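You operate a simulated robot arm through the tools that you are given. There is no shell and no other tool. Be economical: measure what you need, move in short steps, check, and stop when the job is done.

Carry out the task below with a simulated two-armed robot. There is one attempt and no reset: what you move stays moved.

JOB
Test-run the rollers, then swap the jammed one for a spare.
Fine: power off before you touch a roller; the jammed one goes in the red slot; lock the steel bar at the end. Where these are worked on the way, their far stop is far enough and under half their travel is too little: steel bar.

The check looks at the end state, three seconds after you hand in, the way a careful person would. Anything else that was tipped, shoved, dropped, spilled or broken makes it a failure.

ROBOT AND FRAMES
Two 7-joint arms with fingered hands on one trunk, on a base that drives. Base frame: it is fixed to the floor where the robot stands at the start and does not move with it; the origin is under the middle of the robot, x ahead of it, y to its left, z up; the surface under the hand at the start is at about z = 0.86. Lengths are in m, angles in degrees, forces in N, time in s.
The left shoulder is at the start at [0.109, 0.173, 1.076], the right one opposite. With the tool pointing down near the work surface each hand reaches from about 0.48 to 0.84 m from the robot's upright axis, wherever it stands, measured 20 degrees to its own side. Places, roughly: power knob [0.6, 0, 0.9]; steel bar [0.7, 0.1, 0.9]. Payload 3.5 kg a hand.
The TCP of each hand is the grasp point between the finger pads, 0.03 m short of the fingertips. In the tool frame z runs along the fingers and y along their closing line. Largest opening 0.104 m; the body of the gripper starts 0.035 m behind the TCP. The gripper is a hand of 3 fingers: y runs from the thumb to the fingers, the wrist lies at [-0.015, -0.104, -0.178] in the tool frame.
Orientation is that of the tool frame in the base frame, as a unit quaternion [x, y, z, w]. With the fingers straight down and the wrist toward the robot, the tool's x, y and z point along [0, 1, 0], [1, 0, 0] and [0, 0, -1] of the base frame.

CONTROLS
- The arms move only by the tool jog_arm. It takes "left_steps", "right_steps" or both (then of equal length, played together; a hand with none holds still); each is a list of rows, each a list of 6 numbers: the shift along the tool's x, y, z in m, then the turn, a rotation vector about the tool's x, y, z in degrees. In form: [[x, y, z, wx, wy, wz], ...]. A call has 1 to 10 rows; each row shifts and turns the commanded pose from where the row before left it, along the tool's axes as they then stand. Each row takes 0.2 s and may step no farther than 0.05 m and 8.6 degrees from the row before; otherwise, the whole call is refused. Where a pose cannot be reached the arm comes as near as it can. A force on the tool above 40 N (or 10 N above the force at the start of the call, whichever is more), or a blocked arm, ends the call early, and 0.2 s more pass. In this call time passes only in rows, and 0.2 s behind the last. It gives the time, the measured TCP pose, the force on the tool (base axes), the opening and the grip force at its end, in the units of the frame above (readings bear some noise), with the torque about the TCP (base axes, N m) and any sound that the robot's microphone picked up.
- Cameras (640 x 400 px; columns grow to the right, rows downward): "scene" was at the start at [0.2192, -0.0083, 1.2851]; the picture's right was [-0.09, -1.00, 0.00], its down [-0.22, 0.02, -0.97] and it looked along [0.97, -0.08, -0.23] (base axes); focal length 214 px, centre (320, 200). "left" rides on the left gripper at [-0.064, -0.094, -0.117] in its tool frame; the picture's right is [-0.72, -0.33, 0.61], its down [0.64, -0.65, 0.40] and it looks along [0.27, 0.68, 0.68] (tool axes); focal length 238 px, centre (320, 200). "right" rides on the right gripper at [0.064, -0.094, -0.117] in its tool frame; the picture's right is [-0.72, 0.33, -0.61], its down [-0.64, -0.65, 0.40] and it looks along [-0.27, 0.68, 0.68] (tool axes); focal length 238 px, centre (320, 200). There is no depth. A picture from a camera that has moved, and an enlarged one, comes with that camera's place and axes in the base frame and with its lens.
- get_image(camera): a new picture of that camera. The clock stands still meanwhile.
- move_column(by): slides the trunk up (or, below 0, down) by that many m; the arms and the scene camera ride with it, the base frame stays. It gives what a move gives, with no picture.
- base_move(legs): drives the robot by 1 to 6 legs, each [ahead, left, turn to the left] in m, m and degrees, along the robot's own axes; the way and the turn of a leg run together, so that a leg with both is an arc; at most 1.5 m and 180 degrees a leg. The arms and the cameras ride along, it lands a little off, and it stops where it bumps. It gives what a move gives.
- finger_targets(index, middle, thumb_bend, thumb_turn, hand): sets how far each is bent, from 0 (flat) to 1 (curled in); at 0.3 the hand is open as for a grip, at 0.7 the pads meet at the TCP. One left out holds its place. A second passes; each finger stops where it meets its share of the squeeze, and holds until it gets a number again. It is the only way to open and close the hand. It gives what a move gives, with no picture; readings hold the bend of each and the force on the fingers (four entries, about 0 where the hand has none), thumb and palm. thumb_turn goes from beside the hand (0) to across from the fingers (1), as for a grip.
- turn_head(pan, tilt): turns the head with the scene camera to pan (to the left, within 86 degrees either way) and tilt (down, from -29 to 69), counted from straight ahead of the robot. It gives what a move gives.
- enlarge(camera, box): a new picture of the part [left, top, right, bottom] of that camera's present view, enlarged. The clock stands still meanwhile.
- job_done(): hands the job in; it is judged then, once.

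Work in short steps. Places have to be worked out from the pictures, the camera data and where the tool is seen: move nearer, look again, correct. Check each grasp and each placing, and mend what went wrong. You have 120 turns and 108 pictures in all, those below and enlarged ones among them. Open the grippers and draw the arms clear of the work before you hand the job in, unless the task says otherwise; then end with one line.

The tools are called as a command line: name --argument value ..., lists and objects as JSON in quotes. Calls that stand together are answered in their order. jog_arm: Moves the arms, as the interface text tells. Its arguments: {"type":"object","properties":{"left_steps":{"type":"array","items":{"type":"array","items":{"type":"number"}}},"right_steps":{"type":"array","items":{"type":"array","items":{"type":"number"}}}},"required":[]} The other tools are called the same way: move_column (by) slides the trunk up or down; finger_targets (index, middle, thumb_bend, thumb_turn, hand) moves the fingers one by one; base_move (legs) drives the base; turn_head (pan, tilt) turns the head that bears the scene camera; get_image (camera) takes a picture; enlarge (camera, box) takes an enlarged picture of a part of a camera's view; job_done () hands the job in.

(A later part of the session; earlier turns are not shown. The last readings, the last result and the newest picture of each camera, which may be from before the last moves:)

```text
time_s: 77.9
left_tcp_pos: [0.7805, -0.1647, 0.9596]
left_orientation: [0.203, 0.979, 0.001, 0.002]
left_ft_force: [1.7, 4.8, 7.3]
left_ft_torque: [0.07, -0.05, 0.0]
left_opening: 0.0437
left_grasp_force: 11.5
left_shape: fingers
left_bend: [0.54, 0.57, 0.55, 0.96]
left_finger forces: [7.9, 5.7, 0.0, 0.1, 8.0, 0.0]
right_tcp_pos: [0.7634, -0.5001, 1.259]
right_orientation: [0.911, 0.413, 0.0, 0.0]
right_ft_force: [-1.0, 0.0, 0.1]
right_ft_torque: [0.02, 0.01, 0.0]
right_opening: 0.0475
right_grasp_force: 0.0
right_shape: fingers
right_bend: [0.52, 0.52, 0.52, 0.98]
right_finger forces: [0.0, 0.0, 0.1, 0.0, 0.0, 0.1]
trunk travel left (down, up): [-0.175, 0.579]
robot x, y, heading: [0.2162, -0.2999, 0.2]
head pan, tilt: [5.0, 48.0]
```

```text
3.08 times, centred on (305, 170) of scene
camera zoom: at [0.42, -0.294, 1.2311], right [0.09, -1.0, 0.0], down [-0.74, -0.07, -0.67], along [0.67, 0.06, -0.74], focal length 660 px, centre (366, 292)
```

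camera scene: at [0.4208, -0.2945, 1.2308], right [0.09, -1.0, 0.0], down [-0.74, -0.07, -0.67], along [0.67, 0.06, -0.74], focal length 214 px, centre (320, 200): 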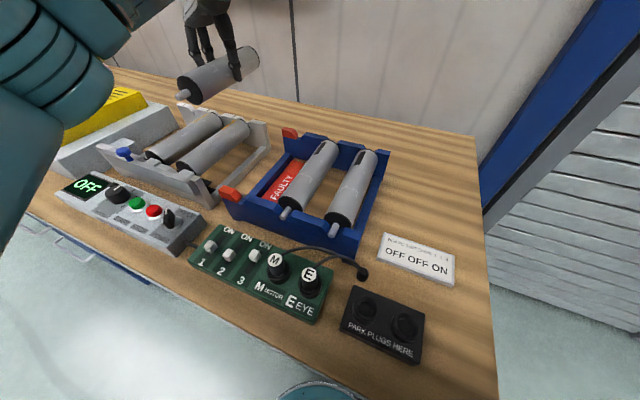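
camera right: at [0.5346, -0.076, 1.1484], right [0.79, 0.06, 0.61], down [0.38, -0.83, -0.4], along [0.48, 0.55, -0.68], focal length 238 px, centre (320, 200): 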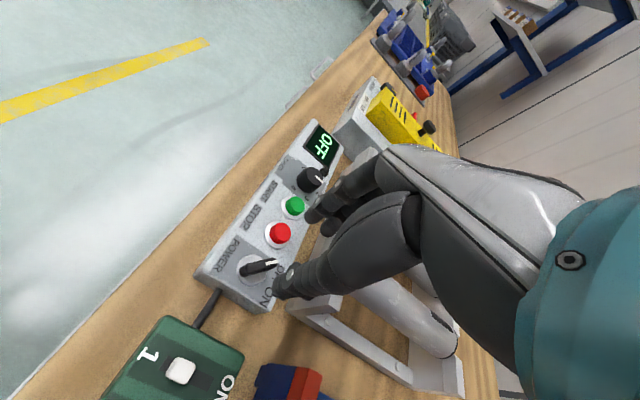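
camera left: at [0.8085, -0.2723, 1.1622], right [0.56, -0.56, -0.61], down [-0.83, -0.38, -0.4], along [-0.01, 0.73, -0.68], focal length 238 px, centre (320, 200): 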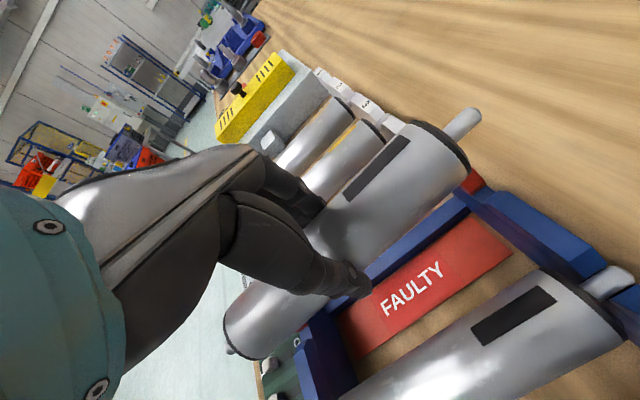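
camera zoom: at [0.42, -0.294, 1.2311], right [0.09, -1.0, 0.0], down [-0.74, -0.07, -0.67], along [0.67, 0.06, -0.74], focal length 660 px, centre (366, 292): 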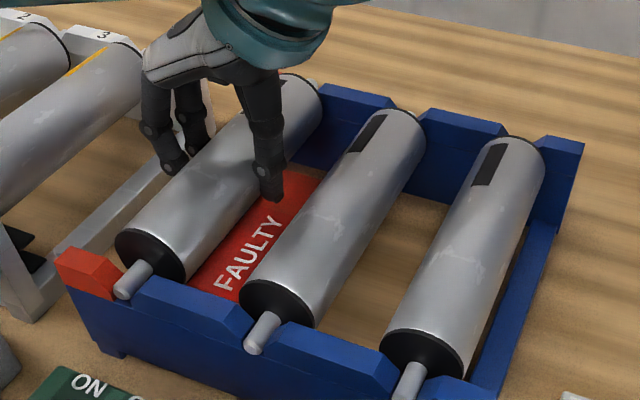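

Contact (≈11 N load change): seated. Opening the fingers slightly and then lifting.

jog_arm --left_steps '[[0, 0, 0.002, 0, 0, 0]]'

finger_targets --hand "left" --index 0.46 --middle 0.46 --thumb_bend 0.46

enlarge --camera "scene" --box '[220, 105, 390, 235]'

```text
time_s: 78.3
left_tcp_pos: [0.7816, -0.1633, 0.9563]
left_orientation: [0.204, 0.979, 0.001, -0.002]
left_ft_force: [1.4, 7.4, 4.6]
left_ft_torque: [0.08, 0.01, 0.03]
left_opening: 0.0431
left_grasp_force: 10.8
left_shape: fingers
left_bend: [0.54, 0.57, 0.56, 0.97]
left_finger forces: [8.7, 5.6, 0.0, 0.1, 7.5, 0.0]
right_tcp_pos: [0.7635, -0.4985, 1.2571]
right_orientation: [0.911, 0.413, 0.0, 0.0]
right_ft_force: [0.3, -0.7, -0.3]
right_ft_torque: [-0.01, 0.03, 0.02]
right_opening: 0.0475
right_grasp_force: 0.1
right_shape: fingers
right_bend: [0.52, 0.52, 0.52, 0.98]
right_finger forces: [0.0, 0.0, 0.0, 0.1, 0.0, 0.1]
trunk travel left (down, up): [-0.175, 0.579]
robot x, y, heading: [0.22, -0.3013, 0.0]
head pan, tilt: [5.0, 48.0]
```

```text
time_s: 79.3
left_tcp_pos: [0.7824, -0.1646, 0.9575]
left_orientation: [0.206, 0.979, 0.0, 0.001]
left_ft_force: [0.1, 0.4, -0.2]
left_ft_torque: [-0.02, 0.0, 0.01]
left_opening: 0.0618
left_grasp_force: 0.1
left_shape: fingers
left_bend: [0.46, 0.46, 0.46, 0.97]
left_finger forces: [0.0, 0.0, 0.0, 0.0, 0.0, 0.0]
right_tcp_pos: [0.7629, -0.4994, 1.2579]
right_orientation: [0.911, 0.413, 0.0, 0.0]
right_ft_force: [0.1, -0.5, -0.7]
right_ft_torque: [0.03, 0.01, 0.01]
right_opening: 0.0477
right_grasp_force: 0.0
right_shape: fingers
right_bend: [0.52, 0.52, 0.52, 0.98]
right_finger forces: [0.1, 0.0, 0.1, 0.1, 0.0, 0.0]
trunk travel left (down, up): [-0.175, 0.579]
robot x, y, heading: [0.2208, -0.3043, 0.4]
head pan, tilt: [5.0, 48.0]
```

```text
3.08 times, centred on (305, 170) of scene
camera zoom: at [0.4204, -0.2946, 1.2309], right [0.09, -1.0, 0.0], down [-0.74, -0.07, -0.67], along [0.67, 0.06, -0.74], focal length 660 px, centre (366, 292)
```

zoom: 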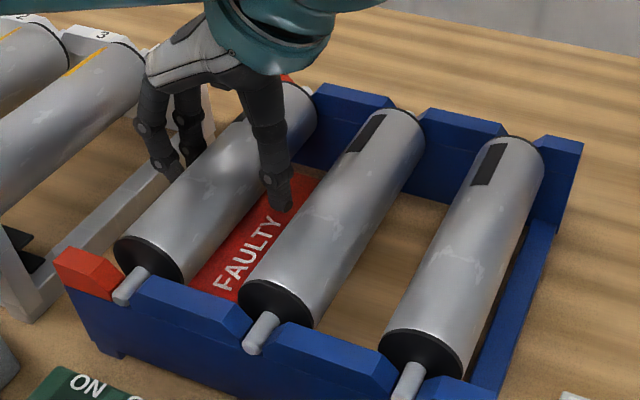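

Jammed roller rests in the red slot. Lift, open wider, and hover over spare 1 at about (0.752,-0.250).

jog_arm --left_steps '[[0, 0, -0.03, 0, 0, 0], [0, 0, -0.04, 0, 0, 0], [-0.0033, -0.045, -0.01, 0, 0, 0], [-0.0034, -0.0456, 0, 0, 0, 0]]'

finger_targets --hand "left" --index 0.39 --middle 0.39 --thumb_bend 0.39

get_image --camera "left"

enlarge --camera "scene" --box '[210, 85, 400, 235]'

```text
time_s: 80.3
left_tcp_pos: [0.7493, -0.2529, 1.0347]
left_orientation: [0.205, 0.979, 0.001, 0.0]
left_ft_force: [-0.6, -0.3, -0.9]
left_ft_torque: [0.01, 0.02, -0.02]
left_opening: 0.0622
left_grasp_force: 0.1
left_shape: fingers
left_bend: [0.46, 0.46, 0.46, 0.97]
left_finger forces: [0.1, 0.1, 0.0, 0.0, 0.0, 0.0]
right_tcp_pos: [0.7633, -0.5003, 1.2585]
right_orientation: [0.911, 0.413, 0.0, 0.0]
right_ft_force: [0.7, 0.0, 0.2]
right_ft_torque: [-0.01, 0.01, -0.03]
right_opening: 0.0473
right_grasp_force: 0.0
right_shape: fingers
right_bend: [0.52, 0.52, 0.52, 0.98]
right_finger forces: [0.0, 0.0, 0.0, 0.0, 0.1, 0.1]
trunk travel left (down, up): [-0.175, 0.579]
robot x, y, heading: [0.214, -0.3027, 0.3]
head pan, tilt: [5.0, 48.0]
```

```text
time_s: 81.3
left_tcp_pos: [0.7506, -0.2528, 1.0343]
left_orientation: [0.205, 0.979, 0.0, -0.001]
left_ft_force: [0.4, -0.1, 0.0]
left_ft_torque: [0.01, 0.01, 0.02]
left_opening: 0.0801
left_grasp_force: 0.1
left_shape: fingers
left_bend: [0.39, 0.39, 0.39, 0.97]
left_finger forces: [0.0, 0.0, 0.0, 0.1, 0.0, 0.0]
right_tcp_pos: [0.7621, -0.4986, 1.2579]
right_orientation: [0.911, 0.413, 0.0, -0.001]
right_ft_force: [0.1, 0.4, -0.1]
right_ft_torque: [0.01, 0.02, 0.0]
right_opening: 0.0476
right_grasp_force: 0.0
right_shape: fingers
right_bend: [0.52, 0.52, 0.52, 0.98]
right_finger forces: [0.0, 0.1, 0.1, 0.0, 0.0, 0.1]
trunk travel left (down, up): [-0.175, 0.579]
robot x, y, heading: [0.2138, -0.3009, 0.0]
head pan, tilt: [5.0, 48.0]
```

```text
31 pictures are left
camera left: at [0.77, -0.3628, 1.1527], right [0.53, -0.59, -0.61], down [-0.85, -0.34, -0.4], along [0.03, 0.73, -0.68], focal length 238 px, centre (320, 200)
```

left: 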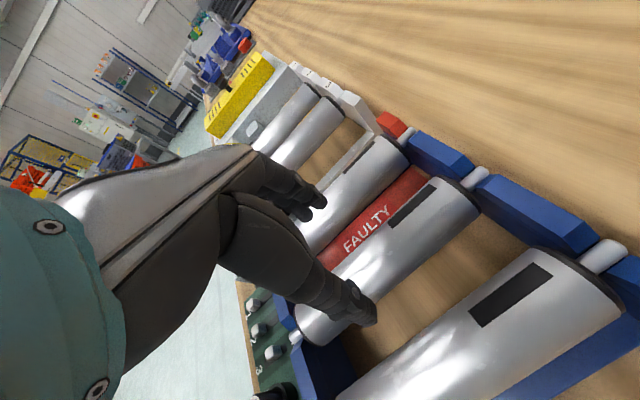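

```text
2.67 times, centred on (305, 160) of scene
camera zoom: at [0.4204, -0.2946, 1.2309], right [0.09, -1.0, 0.0], down [-0.74, -0.07, -0.67], along [0.67, 0.06, -0.74], focal length 572 px, centre (360, 307)
```

zoom: 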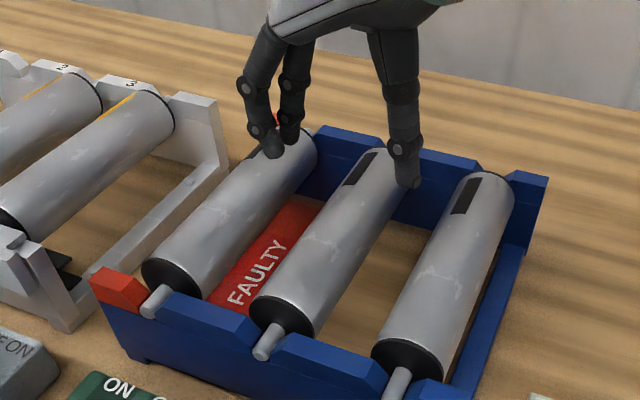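

Jammed roller sits fine in the red slot; the hand is centred on spare 1 (0.752,-0.253). Descending and gripping.

jog_arm --left_steps '[[0, 0, 0.03, 0, 0, 0], [0, 0, 0.02, 0, 0, 0], [0, 0, 0.015, 0, 0, 0], [0, 0, 0.013, 0, 0, 0]]'

finger_targets --hand "left" --index 0.62 --middle 0.62 --thumb_bend 0.62

jog_arm --left_steps '[[0, 0, -0.01, 0, 0, 0], [0, 0, -0.015, 0, 0, 0], [0, 0, -0.02, 0, 0, 0], [0, 0, -0.03, 0, 0, 0], [0, 0, -0.03, 0, 0, 0], [0, 0, -0.03, 0, 0, 0]]'

get_image --camera "scene"

```text
time_s: 82.3
left_tcp_pos: [0.7519, -0.2502, 0.9596]
left_orientation: [0.206, 0.979, 0.0, 0.0]
left_ft_force: [-0.3, -0.1, 0.6]
left_ft_torque: [0.04, 0.0, 0.01]
left_opening: 0.0801
left_grasp_force: 0.0
left_shape: fingers
left_bend: [0.39, 0.39, 0.39, 0.97]
left_finger forces: [0.1, 0.0, 0.1, 0.1, 0.0, 0.1]
right_tcp_pos: [0.7636, -0.4993, 1.256]
right_orientation: [0.91, 0.414, 0.0, 0.0]
right_ft_force: [0.3, -0.8, -0.4]
right_ft_torque: [-0.01, 0.0, 0.0]
right_opening: 0.0471
right_grasp_force: 0.0
right_shape: fingers
right_bend: [0.52, 0.52, 0.52, 0.98]
right_finger forces: [0.0, 0.0, 0.1, 0.0, 0.0, 0.0]
trunk travel left (down, up): [-0.175, 0.579]
robot x, y, heading: [0.2154, -0.3026, 0.4]
head pan, tilt: [5.0, 48.0]
```

```text
time_s: 83.3
left_tcp_pos: [0.7529, -0.2472, 0.9577]
left_orientation: [0.205, 0.979, 0.0, 0.0]
left_ft_force: [2.5, 9.8, 0.0]
left_ft_torque: [0.28, -0.09, -0.02]
left_opening: 0.0452
left_grasp_force: 11.1
left_shape: fingers
left_bend: [0.52, 0.56, 0.55, 0.97]
left_finger forces: [9.0, 7.5, 0.0, 0.1, 7.0, 0.0]
right_tcp_pos: [0.7636, -0.4985, 1.2584]
right_orientation: [0.91, 0.414, 0.0, 0.0]
right_ft_force: [0.0, -0.4, 0.0]
right_ft_torque: [-0.03, -0.02, 0.0]
right_opening: 0.0473
right_grasp_force: 0.0
right_shape: fingers
right_bend: [0.52, 0.52, 0.52, 0.98]
right_finger forces: [0.1, 0.1, 0.1, 0.0, 0.0, 0.1]
trunk travel left (down, up): [-0.175, 0.579]
robot x, y, heading: [0.2165, -0.3039, 0.3]
head pan, tilt: [5.0, 48.0]
```

```text
time_s: 84.7
left_tcp_pos: [0.7504, -0.2508, 1.0924]
left_orientation: [0.206, 0.979, 0.0, 0.0]
left_ft_force: [0.4, 0.7, -3.4]
left_ft_torque: [0.05, 0.01, 0.0]
left_opening: 0.0453
left_grasp_force: 10.6
left_shape: fingers
left_bend: [0.54, 0.58, 0.53, 0.96]
left_finger forces: [5.9, 4.6, 0.0, 0.0, 10.4, 0.1]
right_tcp_pos: [0.763, -0.5008, 1.2585]
right_orientation: [0.911, 0.413, 0.001, 0.0]
right_ft_force: [0.5, 0.2, 0.8]
right_ft_torque: [-0.01, 0.01, -0.03]
right_opening: 0.0472
right_grasp_force: 0.1
right_shape: fingers
right_bend: [0.52, 0.52, 0.52, 0.98]
right_finger forces: [0.0, 0.1, 0.0, 0.0, 0.0, 0.0]
trunk travel left (down, up): [-0.175, 0.579]
robot x, y, heading: [0.2201, -0.2998, 0.4]
head pan, tilt: [5.0, 48.0]
```

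```text
29 pictures are left
camera scene: at [0.4201, -0.2947, 1.2309], right [0.09, -1.0, 0.0], down [-0.74, -0.07, -0.67], along [0.67, 0.06, -0.74], focal length 214 px, centre (320, 200)
```

scene: 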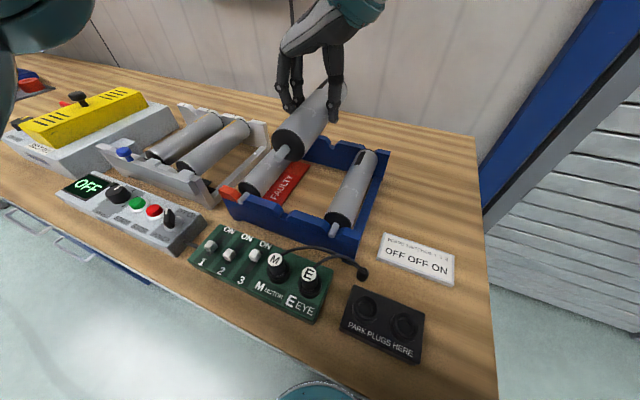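

Spare is held. Driving 0.22 left, then to bed slot 1: target TCP (0.8905,0.159), yaw 69.2° (rotate -2.9°).

base_move --legs '[[0, 0.22, 0]]'

turn_head --pan 5 --tilt 48

```text
time_s: 86.4
left_tcp_pos: [0.7502, -0.0311, 1.0912]
left_orientation: [0.207, 0.978, 0.0, 0.0]
left_ft_force: [-0.3, -0.5, -4.0]
left_ft_torque: [0.01, 0.02, -0.02]
left_opening: 0.0456
left_grasp_force: 10.3
left_shape: fingers
left_bend: [0.54, 0.58, 0.53, 0.96]
left_finger forces: [6.0, 4.5, 0.0, 0.0, 10.3, 0.0]
right_tcp_pos: [0.7617, -0.2785, 1.258]
right_orientation: [0.911, 0.412, 0.0, 0.0]
right_ft_force: [0.1, 0.4, 0.0]
right_ft_torque: [-0.02, -0.02, 0.01]
right_opening: 0.0473
right_grasp_force: 0.1
right_shape: fingers
right_bend: [0.52, 0.52, 0.52, 0.98]
right_finger forces: [0.1, 0.0, 0.0, 0.1, 0.1, 0.1]
trunk travel left (down, up): [-0.175, 0.579]
robot x, y, heading: [0.2176, -0.0813, -0.1]
head pan, tilt: [5.0, 48.0]
```

```text
time_s: 87.0
left_tcp_pos: [0.75, -0.0313, 1.0907]
left_orientation: [0.206, 0.978, 0.001, -0.001]
left_ft_force: [0.1, -0.1, -3.9]
left_ft_torque: [0.03, 0.01, 0.01]
left_opening: 0.0454
left_grasp_force: 10.2
left_shape: fingers
left_bend: [0.54, 0.58, 0.53, 0.96]
left_finger forces: [5.9, 4.6, 0.1, 0.1, 10.4, 0.0]
right_tcp_pos: [0.7625, -0.2801, 1.2583]
right_orientation: [0.911, 0.412, 0.0, 0.0]
right_ft_force: [0.1, -0.1, 0.6]
right_ft_torque: [-0.02, -0.03, 0.0]
right_opening: 0.0475
right_grasp_force: 0.0
right_shape: fingers
right_bend: [0.52, 0.52, 0.52, 0.98]
right_finger forces: [0.0, 0.0, 0.1, 0.0, 0.0, 0.0]
trunk travel left (down, up): [-0.175, 0.579]
robot x, y, heading: [0.2161, -0.0818, 0.2]
head pan, tilt: [5.0, 48.0]
```

jog_arm --left_steps '[[0, 0, 0, 0, 0, -2.9], [-0.0106, 0.038, 0, 0, 0, 0], [-0.0106, 0.038, 0, 0, 0, 0], [-0.0106, 0.038, 0, 0, 0, 0], [-0.0106, 0.038, 0, 0, 0, 0], [-0.0105, 0.038, 0, 0, 0, 0], [-0.0105, 0.0377, 0, 0, 0, 0], [0, 0, 0.03, 0, 0, 0], [0, 0, 0.03, 0, 0, 0], [0, 0, 0.015, 0, 0, 0]]'

enlarge --camera "scene" --box '[130, 70, 340, 220]'

get_image --camera "left"

```text
time_s: 89.2
left_tcp_pos: [0.8905, 0.1583, 1.0159]
left_orientation: [0.181, 0.984, 0.001, -0.001]
left_ft_force: [-0.3, 0.4, -4.6]
left_ft_torque: [0.01, 0.01, -0.03]
left_opening: 0.0454
left_grasp_force: 9.3
left_shape: fingers
left_bend: [0.55, 0.58, 0.53, 0.96]
left_finger forces: [5.7, 4.2, 0.0, 0.1, 9.9, 0.1]
right_tcp_pos: [0.7623, -0.2793, 1.2581]
right_orientation: [0.911, 0.412, 0.0, -0.001]
right_ft_force: [0.2, -0.2, -0.3]
right_ft_torque: [-0.04, -0.01, -0.01]
right_opening: 0.0472
right_grasp_force: 0.1
right_shape: fingers
right_bend: [0.52, 0.52, 0.52, 0.98]
right_finger forces: [0.1, 0.0, 0.0, 0.0, 0.0, 0.0]
trunk travel left (down, up): [-0.175, 0.579]
robot x, y, heading: [0.2149, -0.0787, -0.1]
head pan, tilt: [5.0, 48.0]
```

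```text
2.67 times, centred on (235, 145) of scene
camera zoom: at [0.4201, -0.0733, 1.2308], right [0.09, -1.0, 0.0], down [-0.74, -0.07, -0.67], along [0.67, 0.06, -0.74], focal length 572 px, centre (547, 347)
```

zoom: 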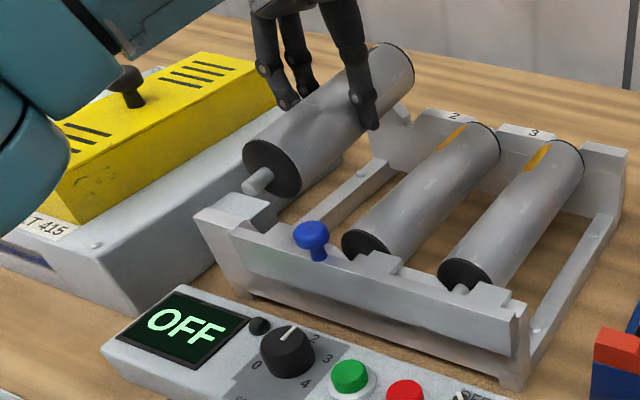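

```text
27 pictures are left
camera left: at [0.9159, 0.0487, 1.1342], right [0.56, -0.56, -0.61], down [-0.83, -0.38, -0.4], along [-0.01, 0.73, -0.68], focal length 238 px, centre (320, 200)
```

left: 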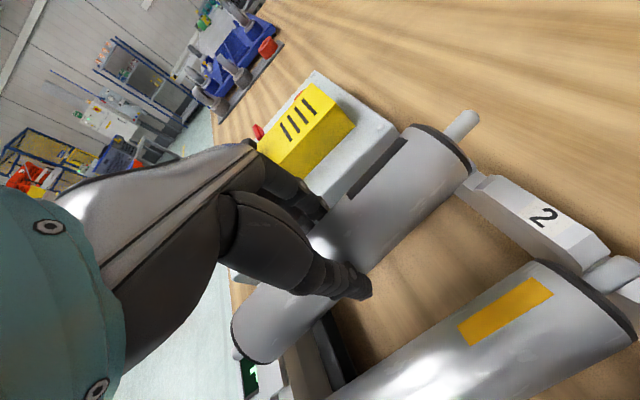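

Compared with rollers 2 and 3, the spare is rotated a few degrees counter-clockwise and its near end sits ~15 mm too far right. Rotating 4.5° clockwise and shifting 6 mm left, then rechecking.

jog_arm --left_steps '[[0, 0.006, 0, 0, 0, 4.5], [0, 0, 0.014, 0, 0, 0]]'

enlarge --camera "scene" --box '[180, 80, 360, 210]'

get_image --camera "left"

```text
time_s: 89.8
left_tcp_pos: [0.8944, 0.1668, 1.001]
left_orientation: [0.219, 0.976, 0.0, -0.001]
left_ft_force: [0.3, 0.9, -4.5]
left_ft_torque: [0.02, -0.01, -0.01]
left_opening: 0.0454
left_grasp_force: 9.8
left_shape: fingers
left_bend: [0.55, 0.58, 0.53, 0.96]
left_finger forces: [5.7, 4.1, 0.1, 0.1, 9.8, 0.1]
right_tcp_pos: [0.7637, -0.28, 1.258]
right_orientation: [0.911, 0.412, 0.0, 0.0]
right_ft_force: [-0.4, 0.2, 0.0]
right_ft_torque: [-0.03, -0.01, -0.01]
right_opening: 0.0473
right_grasp_force: 0.1
right_shape: fingers
right_bend: [0.52, 0.52, 0.52, 0.98]
right_finger forces: [0.0, 0.0, 0.0, 0.1, 0.0, 0.0]
trunk travel left (down, up): [-0.175, 0.579]
robot x, y, heading: [0.217, -0.0838, 0.3]
head pan, tilt: [5.0, 48.0]
```

```text
3.08 times, centred on (270, 145) of scene
camera zoom: at [0.4204, -0.0734, 1.2307], right [0.09, -1.0, 0.0], down [-0.74, -0.07, -0.67], along [0.67, 0.06, -0.74], focal length 660 px, centre (474, 369)
```

zoom: 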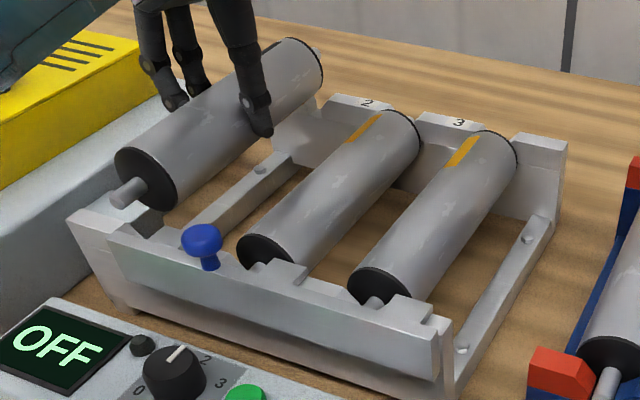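

```text
25 pictures are left
camera left: at [0.9101, 0.0548, 1.1188], right [0.51, -0.6, -0.61], down [-0.86, -0.32, -0.4], along [0.05, 0.73, -0.68], focal length 238 px, centre (320, 200)
```

left: 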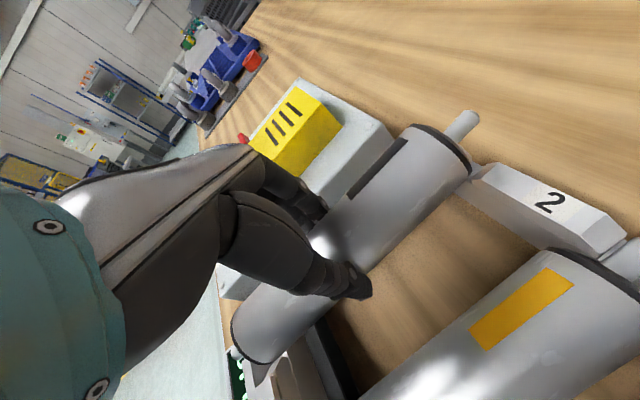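

Both cameras now agree on azimuth ≈ -20°, matching rollers 2/3, with a slight near-end droop. Lowering another 20 mm for a check.

jog_arm --left_steps '[[0, 0.001, 0.01, 0, 0, 0], [0, 0, 0.01, 0, 0, 0]]'

enlarge --camera "scene" --box '[190, 100, 310, 190]'

enlarge --camera "left" --box '[390, 80, 640, 270]'

```text
time_s: 90.4
left_tcp_pos: [0.8933, 0.1661, 0.982]
left_orientation: [0.22, 0.975, 0.0, 0.001]
left_ft_force: [0.5, -0.2, -4.4]
left_ft_torque: [0.06, 0.0, -0.06]
left_opening: 0.0455
left_grasp_force: 9.6
left_shape: fingers
left_bend: [0.55, 0.58, 0.53, 0.96]
left_finger forces: [5.7, 4.1, 0.1, 0.0, 9.8, 0.0]
right_tcp_pos: [0.7617, -0.2793, 1.2569]
right_orientation: [0.911, 0.412, 0.0, 0.0]
right_ft_force: [0.6, 0.0, 0.3]
right_ft_torque: [-0.03, 0.0, -0.02]
right_opening: 0.0475
right_grasp_force: 0.1
right_shape: fingers
right_bend: [0.52, 0.52, 0.52, 0.98]
right_finger forces: [0.0, 0.0, 0.1, 0.1, 0.0, 0.0]
trunk travel left (down, up): [-0.175, 0.579]
robot x, y, heading: [0.213, -0.0802, -0.2]
head pan, tilt: [5.0, 48.0]
```

```text
4.44 times, centred on (250, 145) of scene
camera zoom: at [0.4201, -0.0732, 1.2308], right [0.09, -1.0, 0.0], down [-0.74, -0.07, -0.67], along [0.67, 0.06, -0.74], focal length 953 px, centre (631, 444)
```

zoom: 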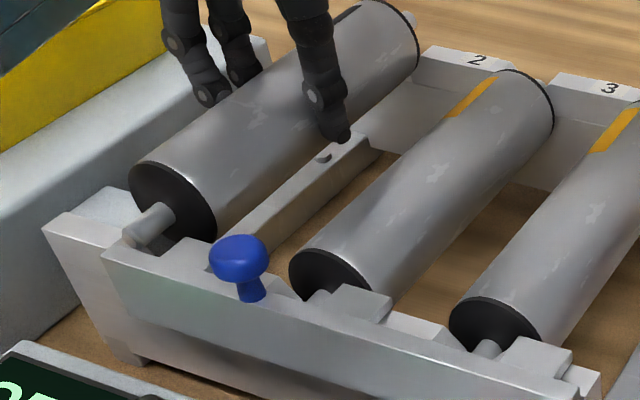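

```text
2.11 times, centred on (515, 175) of left
camera zoom: at [0.9092, 0.0545, 1.0997], right [0.51, -0.6, -0.61], down [-0.86, -0.32, -0.4], along [0.05, 0.73, -0.68], focal length 502 px, centre (-90, 253)
```

zoom: 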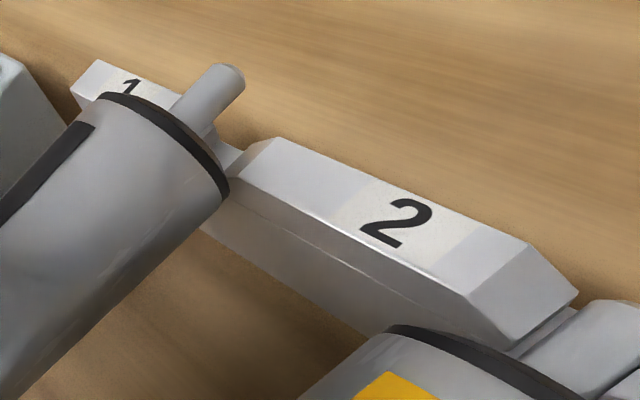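

Both shafts are over their notches and the axial fit matches the earlier success. Lowering to contact.

jog_arm --left_steps '[[0, 0, 0.008, 0, 0, 0], [0, 0, 0.006, 0, 0, 0], [0, 0, 0.004, 0, 0, 0]]'

enlarge --camera "scene" --box '[190, 100, 310, 190]'

enlarge --camera "left" --box '[390, 80, 640, 270]'

```text
time_s: 91.2
left_tcp_pos: [0.8932, 0.1656, 0.9647]
left_orientation: [0.219, 0.976, 0.0, 0.001]
left_ft_force: [-1.1, -1.9, -1.1]
left_ft_torque: [-0.01, 0.0, 0.0]
left_opening: 0.0456
left_grasp_force: 10.0
left_shape: fingers
left_bend: [0.55, 0.58, 0.53, 0.96]
left_finger forces: [5.4, 4.0, 0.0, 0.0, 11.1, 0.0]
right_tcp_pos: [0.7614, -0.279, 1.2576]
right_orientation: [0.911, 0.413, 0.0, 0.0]
right_ft_force: [-0.3, 0.3, 0.4]
right_ft_torque: [-0.01, 0.03, -0.01]
right_opening: 0.0474
right_grasp_force: 0.0
right_shape: fingers
right_bend: [0.52, 0.52, 0.52, 0.98]
right_finger forces: [0.0, 0.0, 0.1, 0.1, 0.0, 0.1]
trunk travel left (down, up): [-0.175, 0.579]
robot x, y, heading: [0.2155, -0.0844, -0.1]
head pan, tilt: [5.0, 48.0]
```

```text
4.44 times, centred on (250, 145) of scene
camera zoom: at [0.4196, -0.0737, 1.2309], right [0.09, -1.0, 0.0], down [-0.74, -0.07, -0.67], along [0.67, 0.06, -0.74], focal length 953 px, centre (631, 444)
```

zoom: 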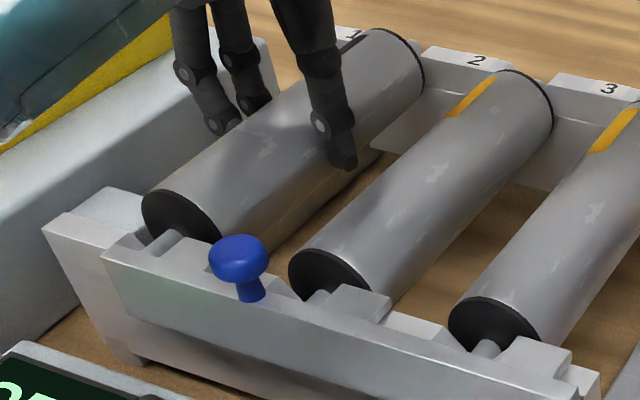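

```text
2.11 times, centred on (515, 175) of left
camera zoom: at [0.909, 0.0541, 1.0828], right [0.51, -0.6, -0.61], down [-0.86, -0.31, -0.4], along [0.05, 0.73, -0.68], focal length 502 px, centre (-90, 253)
```

zoom: 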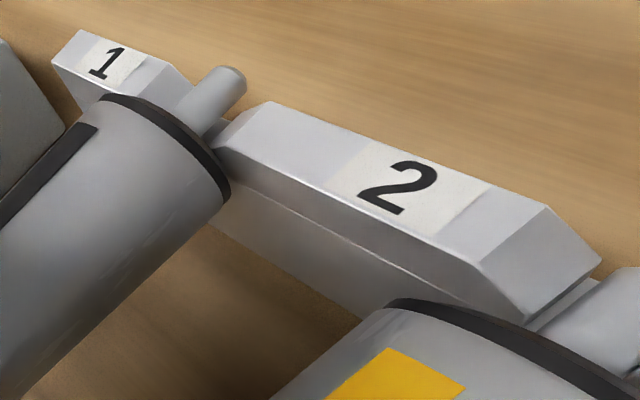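

Shafts are in the notches with slight contact. A few more millimetres.

jog_arm --left_steps '[[0, 0, 0.003, 0, 0, 0], [0, 0, 0.003, 0, 0, 0], [0, 0, 0.003, 0, 0, 0]]'

enlarge --camera "scene" --box '[190, 100, 310, 190]'

```text
time_s: 92.0
left_tcp_pos: [0.8922, 0.1665, 0.9576]
left_orientation: [0.22, 0.976, 0.0, 0.003]
left_ft_force: [-0.5, -2.4, 13.0]
left_ft_torque: [-0.16, -0.02, 0.01]
left_opening: 0.0455
left_grasp_force: 10.4
left_shape: fingers
left_bend: [0.56, 0.58, 0.53, 0.96]
left_finger forces: [4.9, 4.1, 0.0, 0.0, 12.0, 0.1]
right_tcp_pos: [0.7609, -0.2814, 1.2579]
right_orientation: [0.911, 0.413, 0.001, 0.0]
right_ft_force: [0.0, -0.5, -0.3]
right_ft_torque: [-0.05, 0.01, -0.03]
right_opening: 0.0474
right_grasp_force: 0.1
right_shape: fingers
right_bend: [0.52, 0.52, 0.52, 0.98]
right_finger forces: [0.0, 0.0, 0.0, 0.0, 0.0, 0.0]
trunk travel left (down, up): [-0.175, 0.579]
robot x, y, heading: [0.2128, -0.081, 0.0]
head pan, tilt: [5.0, 48.0]
```

```text
4.44 times, centred on (250, 145) of scene
camera zoom: at [0.4185, -0.0741, 1.2313], right [0.09, -1.0, 0.0], down [-0.74, -0.07, -0.67], along [0.67, 0.06, -0.74], focal length 953 px, centre (631, 444)
```

zoom: 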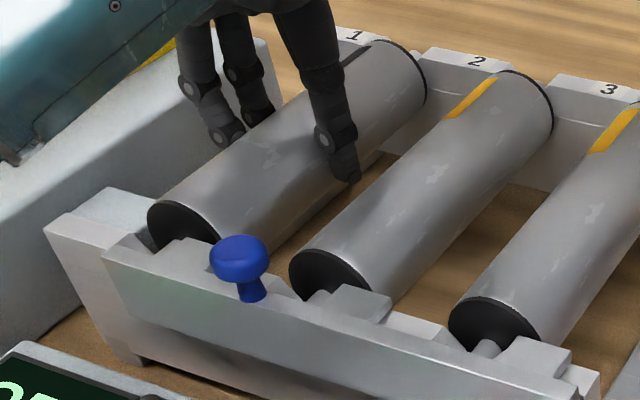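

Seated contact. Opening fingers and looking.

finger_targets --hand "left" --index 0.45 --middle 0.45 --thumb_bend 0.45

jog_arm --left_steps '[[0, 0, -0.03, 0, 0, 0], [0, 0, -0.04, 0, 0, 0], [0, 0, -0.04, 0, 0, 0], [0, 0, -0.04, 0, 0, 0]]'

enlarge --camera "scene" --box '[190, 100, 330, 200]'

get_image --camera "left"

```text
time_s: 93.0
left_tcp_pos: [0.8936, 0.1663, 0.9554]
left_orientation: [0.22, 0.976, 0.0, 0.0]
left_ft_force: [-0.2, -0.6, 0.1]
left_ft_torque: [0.01, -0.01, 0.04]
left_opening: 0.065
left_grasp_force: 0.1
left_shape: fingers
left_bend: [0.45, 0.45, 0.45, 0.97]
left_finger forces: [0.0, 0.0, 0.0, 0.0, 0.1, 0.1]
right_tcp_pos: [0.7626, -0.2797, 1.2579]
right_orientation: [0.911, 0.412, 0.0, 0.0]
right_ft_force: [0.2, -1.2, -0.3]
right_ft_torque: [0.0, 0.02, -0.02]
right_opening: 0.0474
right_grasp_force: 0.1
right_shape: fingers
right_bend: [0.52, 0.52, 0.52, 0.98]
right_finger forces: [0.0, 0.1, 0.0, 0.0, 0.0, 0.0]
trunk travel left (down, up): [-0.175, 0.579]
robot x, y, heading: [0.2195, -0.0807, -0.2]
head pan, tilt: [5.0, 48.0]
```

```text
time_s: 94.0
left_tcp_pos: [0.8891, 0.1663, 1.1065]
left_orientation: [0.22, 0.976, 0.0, -0.001]
left_ft_force: [0.2, -0.2, -0.3]
left_ft_torque: [-0.01, -0.01, -0.01]
left_opening: 0.0651
left_grasp_force: 0.0
left_shape: fingers
left_bend: [0.45, 0.45, 0.45, 0.97]
left_finger forces: [0.0, 0.1, 0.0, 0.0, 0.1, 0.1]
right_tcp_pos: [0.7615, -0.2799, 1.2583]
right_orientation: [0.911, 0.412, 0.0, 0.001]
right_ft_force: [-0.4, -0.1, 0.5]
right_ft_torque: [0.02, -0.02, 0.0]
right_opening: 0.0475
right_grasp_force: 0.1
right_shape: fingers
right_bend: [0.52, 0.52, 0.52, 0.98]
right_finger forces: [0.0, 0.0, 0.1, 0.0, 0.0, 0.0]
trunk travel left (down, up): [-0.175, 0.579]
robot x, y, heading: [0.2135, -0.0832, 0.3]
head pan, tilt: [5.0, 48.0]
```

```text
4.00 times, centred on (260, 150) of scene
camera zoom: at [0.4193, -0.0739, 1.231], right [0.09, -1.0, 0.0], down [-0.74, -0.07, -0.67], along [0.67, 0.06, -0.74], focal length 858 px, centre (560, 400)
```

zoom: 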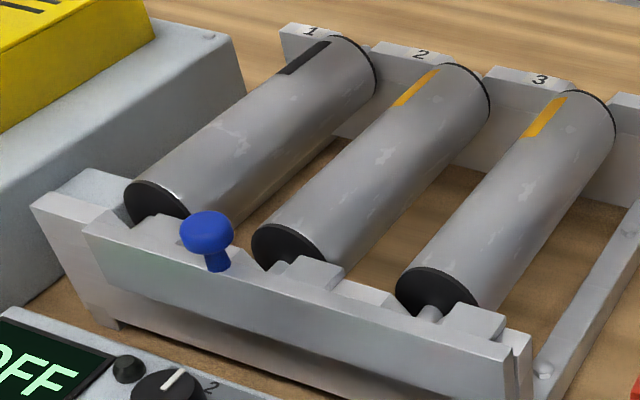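

```text
18 pictures are left
camera left: at [0.9052, 0.0557, 1.2249], right [0.51, -0.6, -0.61], down [-0.86, -0.31, -0.4], along [0.05, 0.73, -0.68], focal length 238 px, centre (320, 200)
```

left: 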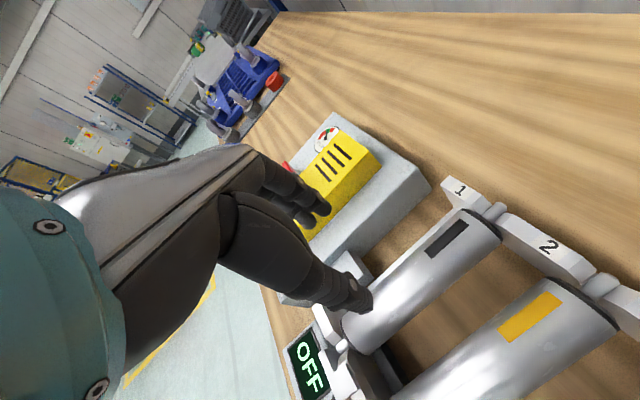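

The spare is seated parallel in slot 1. Now the bar: move over the blue knob at ≈(0.739,0.123) with closing line along the bar.

finger_targets --hand "left" --index 0.53 --middle 0.53 --thumb_bend 0.53

jog_arm --left_steps '[[0, 0, 0, 0, 0, -4.4], [0.0312, -0.0236, 0, 0, 0, 0], [0.0312, -0.0236, 0, 0, 0, 0], [0.0312, -0.0236, 0, 0, 0, 0], [0.0311, -0.0234, 0, 0, 0, 0], [0, 0, 0.04, 0, 0, 0], [0, 0, 0.037, 0, 0, 0]]'

enlarge --camera "left" --box '[250, 130, 530, 340]'

```text
time_s: 95.0
left_tcp_pos: [0.8894, 0.167, 1.1068]
left_orientation: [0.22, 0.976, 0.0, -0.001]
left_ft_force: [-0.3, -0.2, -0.1]
left_ft_torque: [0.04, 0.03, -0.01]
left_opening: 0.0449
left_grasp_force: 0.0
left_shape: fingers
left_bend: [0.53, 0.53, 0.53, 0.97]
left_finger forces: [0.1, 0.1, 0.0, 0.0, 0.1, 0.1]
right_tcp_pos: [0.762, -0.2796, 1.2574]
right_orientation: [0.911, 0.412, -0.001, 0.0]
right_ft_force: [0.4, -0.3, 0.0]
right_ft_torque: [0.01, 0.04, 0.01]
right_opening: 0.0475
right_grasp_force: 0.1
right_shape: fingers
right_bend: [0.52, 0.52, 0.52, 0.98]
right_finger forces: [0.1, 0.0, 0.0, 0.1, 0.0, 0.1]
trunk travel left (down, up): [-0.175, 0.579]
robot x, y, heading: [0.2122, -0.082, -0.1]
head pan, tilt: [5.0, 48.0]
```

```text
time_s: 96.6
left_tcp_pos: [0.7379, 0.1211, 1.0294]
left_orientation: [0.181, 0.984, -0.001, 0.0]
left_ft_force: [0.2, -0.3, 0.6]
left_ft_torque: [0.05, 0.02, 0.01]
left_opening: 0.0446
left_grasp_force: 0.1
left_shape: fingers
left_bend: [0.53, 0.53, 0.53, 0.97]
left_finger forces: [0.0, 0.0, 0.1, 0.0, 0.0, 0.1]
right_tcp_pos: [0.7618, -0.2796, 1.2565]
right_orientation: [0.911, 0.412, 0.0, 0.0]
right_ft_force: [0.8, -0.1, 0.7]
right_ft_torque: [0.02, 0.0, -0.01]
right_opening: 0.0474
right_grasp_force: 0.0
right_shape: fingers
right_bend: [0.52, 0.52, 0.52, 0.98]
right_finger forces: [0.0, 0.0, 0.0, 0.0, 0.1, 0.0]
trunk travel left (down, up): [-0.175, 0.579]
robot x, y, heading: [0.2133, -0.0809, 0.1]
head pan, tilt: [5.0, 48.0]
```

```text
1.90 times, centred on (390, 235) of left
camera zoom: at [0.7631, 0.0118, 1.1468], right [0.56, -0.56, -0.61], down [-0.83, -0.38, -0.4], along [-0.01, 0.73, -0.68], focal length 454 px, centre (187, 133)
```

zoom: 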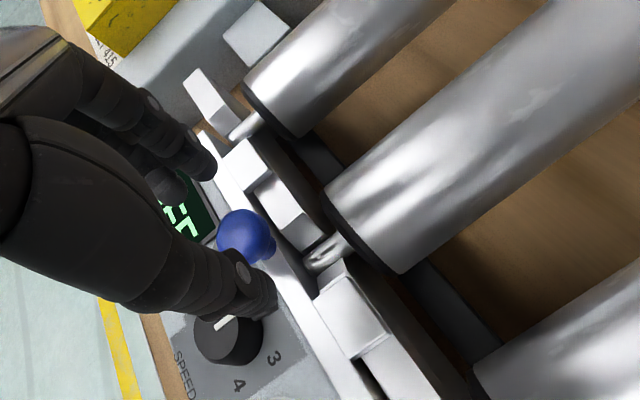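

Shafts 1 and 2 sit alike in their notches; knob at (0.738,0.124). Descend, grip, and slide left.

jog_arm --left_steps '[[0, 0.002, 0.014, 0, 0, 0], [0, 0, 0.012, 0, 0, 0], [0, 0, 0.012, 0, 0, 0]]'

finger_targets --hand "left" --index 0.68 --middle 0.68 --thumb_bend 0.68

jog_arm --left_steps '[[0, 0.006, 0, 0, 0, 0], [0, 0.006, 0, 0, 0, 0], [0, 0.006, 0, 0, 0, 0]]'

enlarge --camera "scene" --box '[190, 100, 330, 200]'

```text
time_s: 97.4
left_tcp_pos: [0.7412, 0.1238, 0.9925]
left_orientation: [0.182, 0.983, 0.001, 0.001]
left_ft_force: [0.6, -0.5, 2.2]
left_ft_torque: [0.11, -0.03, 0.01]
left_opening: 0.0449
left_grasp_force: 1.4
left_shape: fingers
left_bend: [0.53, 0.53, 0.53, 0.97]
left_finger forces: [0.0, 3.2, 0.0, 0.0, 0.0, 0.1]
right_tcp_pos: [0.761, -0.2796, 1.2566]
right_orientation: [0.911, 0.413, 0.0, 0.001]
right_ft_force: [-1.4, -0.2, -0.4]
right_ft_torque: [0.01, -0.02, 0.04]
right_opening: 0.0475
right_grasp_force: 0.0
right_shape: fingers
right_bend: [0.52, 0.52, 0.52, 0.98]
right_finger forces: [0.0, 0.0, 0.1, 0.1, 0.0, 0.0]
trunk travel left (down, up): [-0.175, 0.579]
robot x, y, heading: [0.216, -0.0811, -0.1]
head pan, tilt: [5.0, 48.0]
```

```text
time_s: 98.4
left_tcp_pos: [0.7412, 0.1244, 0.99]
left_orientation: [0.182, 0.983, 0.0, 0.0]
left_ft_force: [0.6, 1.6, -1.8]
left_ft_torque: [-0.01, 0.0, -0.02]
left_opening: 0.0101
left_grasp_force: 1.8
left_shape: fingers
left_bend: [0.66, 0.67, 0.67, 0.97]
left_finger forces: [2.0, 0.8, 0.1, 0.0, 1.1, 0.0]
right_tcp_pos: [0.7613, -0.2798, 1.2587]
right_orientation: [0.911, 0.412, 0.0, -0.001]
right_ft_force: [0.6, 1.0, -0.6]
right_ft_torque: [0.0, -0.02, 0.01]
right_opening: 0.0472
right_grasp_force: 0.1
right_shape: fingers
right_bend: [0.52, 0.52, 0.52, 0.98]
right_finger forces: [0.0, 0.1, 0.1, 0.0, 0.0, 0.0]
trunk travel left (down, up): [-0.175, 0.579]
robot x, y, heading: [0.217, -0.0804, -0.1]
head pan, tilt: [5.0, 48.0]
```

```text
time_s: 99.2
left_tcp_pos: [0.7495, 0.1394, 0.9914]
left_orientation: [0.183, 0.983, 0.0, -0.001]
left_ft_force: [-0.4, -0.8, -0.6]
left_ft_torque: [-0.01, -0.01, -0.01]
left_opening: 0.0099
left_grasp_force: 1.3
left_shape: fingers
left_bend: [0.68, 0.67, 0.65, 0.97]
left_finger forces: [0.1, 0.9, 0.0, 0.0, 1.9, 0.0]
right_tcp_pos: [0.7624, -0.2794, 1.2576]
right_orientation: [0.911, 0.413, 0.0, 0.0]
right_ft_force: [0.1, 0.2, -0.3]
right_ft_torque: [0.01, 0.01, 0.01]
right_opening: 0.0475
right_grasp_force: 0.0
right_shape: fingers
right_bend: [0.52, 0.52, 0.52, 0.98]
right_finger forces: [0.1, 0.0, 0.0, 0.1, 0.0, 0.0]
trunk travel left (down, up): [-0.175, 0.579]
robot x, y, heading: [0.2164, -0.0819, 0.2]
head pan, tilt: [5.0, 48.0]
```

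```text
4.00 times, centred on (260, 150) of scene
camera zoom: at [0.4196, -0.0735, 1.2309], right [0.09, -1.0, 0.0], down [-0.74, -0.07, -0.67], along [0.67, 0.06, -0.74], focal length 858 px, centre (560, 400)
```

zoom: 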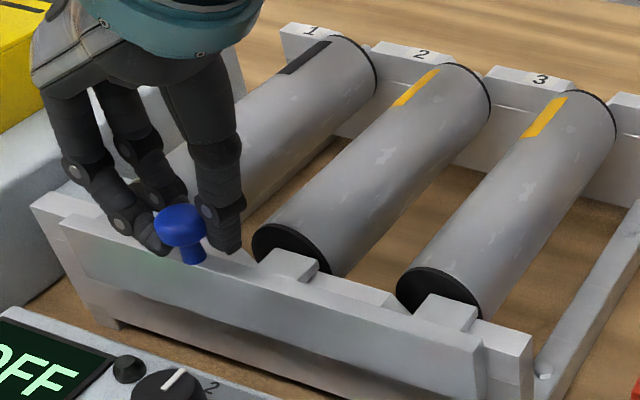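

Sliding left well. Continuing to the stop.

jog_arm --left_steps '[[0.0008, 0.006, 0, 0, 0, 0], [0.0008, 0.006, 0, 0, 0, 0], [0.0008, 0.006, 0, 0, 0, 0], [0.0008, 0.005, 0, 0, 0, 0], [0.0005, 0.004, 0, 0, 0, 0]]'

enlarge --camera "scene" --box '[190, 100, 330, 200]'

```text
time_s: 100.4
left_tcp_pos: [0.7563, 0.1655, 0.9915]
left_orientation: [0.183, 0.983, 0.0, -0.001]
left_ft_force: [-1.9, -9.2, 1.4]
left_ft_torque: [-0.17, 0.01, -0.01]
left_opening: 0.0162
left_grasp_force: 3.7
left_shape: fingers
left_bend: [0.68, 0.68, 0.62, 0.96]
left_finger forces: [0.0, 0.1, 0.0, 0.1, 7.9, 0.0]
right_tcp_pos: [0.7611, -0.2819, 1.2584]
right_orientation: [0.911, 0.412, 0.0, 0.0]
right_ft_force: [0.7, -0.5, 0.0]
right_ft_torque: [0.0, -0.04, 0.03]
right_opening: 0.0472
right_grasp_force: 0.1
right_shape: fingers
right_bend: [0.52, 0.52, 0.52, 0.98]
right_finger forces: [0.1, 0.0, 0.0, 0.0, 0.0, 0.0]
trunk travel left (down, up): [-0.175, 0.579]
robot x, y, heading: [0.2117, -0.0816, 0.1]
head pan, tilt: [5.0, 48.0]
```

```text
4.00 times, centred on (260, 150) of scene
camera zoom: at [0.4194, -0.0747, 1.2309], right [0.09, -1.0, 0.0], down [-0.74, -0.07, -0.67], along [0.67, 0.06, -0.74], focal length 858 px, centre (560, 400)
```

zoom: 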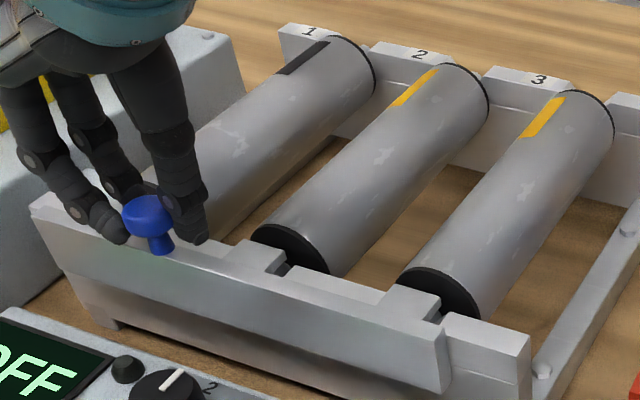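

Force is rising at the stop; one more small push to confirm, then release and lift.

jog_arm --left_steps '[[0, 0.004, 0, 0, 0, 0], [0, 0.002, 0, 0, 0, 0]]'

jog_arm --left_steps '[[0, -0.008, 0, 0, 0, 0]]'

finger_targets --hand "left" --index 0.52 --middle 0.52 --thumb_bend 0.52

jog_arm --left_steps '[[0, 0, -0.03, 0, 0, 0], [0, 0, -0.04, 0, 0, 0], [0, 0, -0.04, 0, 0, 0], [0, 0, -0.04, 0, 0, 0], [0, 0, -0.04, 0, 0, 0]]'

enlarge --camera "scene" --box '[190, 100, 330, 200]'

get_image --camera "left"

```text
time_s: 101.0
left_tcp_pos: [0.7582, 0.1719, 0.99]
left_orientation: [0.184, 0.983, 0.001, 0.0]
left_ft_force: [-0.7, -13.4, 4.1]
left_ft_torque: [-0.3, 0.04, 0.03]
left_opening: 0.0205
left_grasp_force: 5.8
left_shape: fingers
left_bend: [0.68, 0.68, 0.6, 0.95]
left_finger forces: [0.0, 0.0, 0.0, 0.0, 10.9, 0.0]
right_tcp_pos: [0.7623, -0.2812, 1.2583]
right_orientation: [0.911, 0.413, 0.001, -0.001]
right_ft_force: [-0.1, -0.2, 0.7]
right_ft_torque: [0.0, -0.02, 0.01]
right_opening: 0.0475
right_grasp_force: 0.0
right_shape: fingers
right_bend: [0.52, 0.52, 0.52, 0.98]
right_finger forces: [0.1, 0.0, 0.1, 0.0, 0.0, 0.0]
trunk travel left (down, up): [-0.175, 0.579]
robot x, y, heading: [0.2122, -0.0835, -0.0]
head pan, tilt: [5.0, 48.0]
```

```text
time_s: 101.4
left_tcp_pos: [0.7551, 0.1655, 0.9906]
left_orientation: [0.182, 0.983, 0.001, -0.001]
left_ft_force: [1.9, -8.1, 1.4]
left_ft_torque: [-0.16, -0.05, 0.05]
left_opening: 0.0149
left_grasp_force: 3.7
left_shape: fingers
left_bend: [0.68, 0.68, 0.63, 0.95]
left_finger forces: [0.1, 0.1, 0.0, 0.1, 7.6, 0.0]
right_tcp_pos: [0.7626, -0.2802, 1.258]
right_orientation: [0.911, 0.412, 0.0, -0.001]
right_ft_force: [0.0, 0.9, 0.5]
right_ft_torque: [-0.01, -0.01, 0.01]
right_opening: 0.0471
right_grasp_force: 0.0
right_shape: fingers
right_bend: [0.52, 0.52, 0.52, 0.98]
right_finger forces: [0.0, 0.1, 0.0, 0.0, 0.0, 0.0]
trunk travel left (down, up): [-0.175, 0.579]
robot x, y, heading: [0.2164, -0.0786, -0.0]
head pan, tilt: [5.0, 48.0]
```

```text
time_s: 102.4
left_tcp_pos: [0.754, 0.1666, 0.991]
left_orientation: [0.182, 0.983, 0.0, 0.0]
left_ft_force: [-0.9, -0.5, 5.5]
left_ft_torque: [0.2, 0.04, 0.05]
left_opening: 0.0465
left_grasp_force: 4.0
left_shape: fingers
left_bend: [0.52, 0.52, 0.52, 0.97]
left_finger forces: [0.0, 6.3, 0.0, 0.0, 0.1, 0.1]
right_tcp_pos: [0.7609, -0.2804, 1.2578]
right_orientation: [0.911, 0.413, -0.001, 0.0]
right_ft_force: [-1.7, -0.3, 0.0]
right_ft_torque: [-0.02, -0.02, 0.02]
right_opening: 0.0473
right_grasp_force: 0.0
right_shape: fingers
right_bend: [0.52, 0.52, 0.52, 0.98]
right_finger forces: [0.0, 0.0, 0.0, 0.0, 0.0, 0.0]
trunk travel left (down, up): [-0.175, 0.579]
robot x, y, heading: [0.2135, -0.0821, 0.1]
head pan, tilt: [5.0, 48.0]
```

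```text
time_s: 103.6
left_tcp_pos: [0.7567, 0.165, 1.1805]
left_orientation: [0.183, 0.983, 0.0, 0.0]
left_ft_force: [0.0, 0.5, -0.3]
left_ft_torque: [0.01, 0.0, -0.01]
left_opening: 0.0466
left_grasp_force: 0.1
left_shape: fingers
left_bend: [0.52, 0.52, 0.52, 0.97]
left_finger forces: [0.0, 0.1, 0.1, 0.1, 0.0, 0.1]
right_tcp_pos: [0.7601, -0.2802, 1.2584]
right_orientation: [0.911, 0.412, 0.001, 0.0]
right_ft_force: [0.0, -0.2, 0.1]
right_ft_torque: [0.03, -0.03, -0.03]
right_opening: 0.0471
right_grasp_force: 0.0
right_shape: fingers
right_bend: [0.52, 0.52, 0.52, 0.98]
right_finger forces: [0.0, 0.1, 0.1, 0.0, 0.1, 0.1]
trunk travel left (down, up): [-0.175, 0.579]
robot x, y, heading: [0.2146, -0.0784, -0.1]
head pan, tilt: [5.0, 48.0]
```

```text
4.00 times, centred on (260, 150) of scene
camera zoom: at [0.4191, -0.0739, 1.231], right [0.09, -1.0, 0.0], down [-0.74, -0.07, -0.67], along [0.67, 0.06, -0.74], focal length 858 px, centre (560, 400)
```

zoom: 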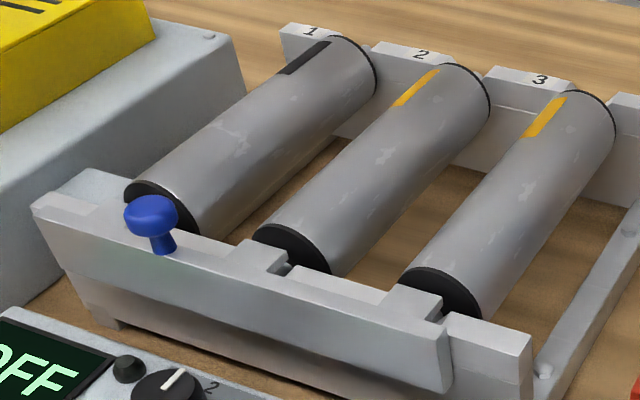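

```text
13 pictures are left
camera left: at [0.7811, 0.0555, 1.2982], right [0.55, -0.56, -0.61], down [-0.83, -0.38, -0.4], along [-0.01, 0.73, -0.68], focal length 238 px, centre (320, 200)
```

left: 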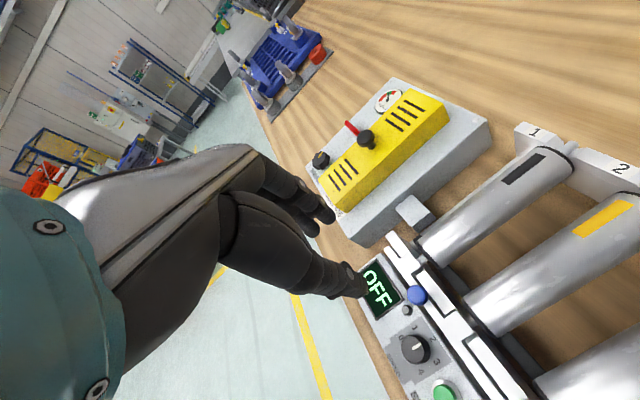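

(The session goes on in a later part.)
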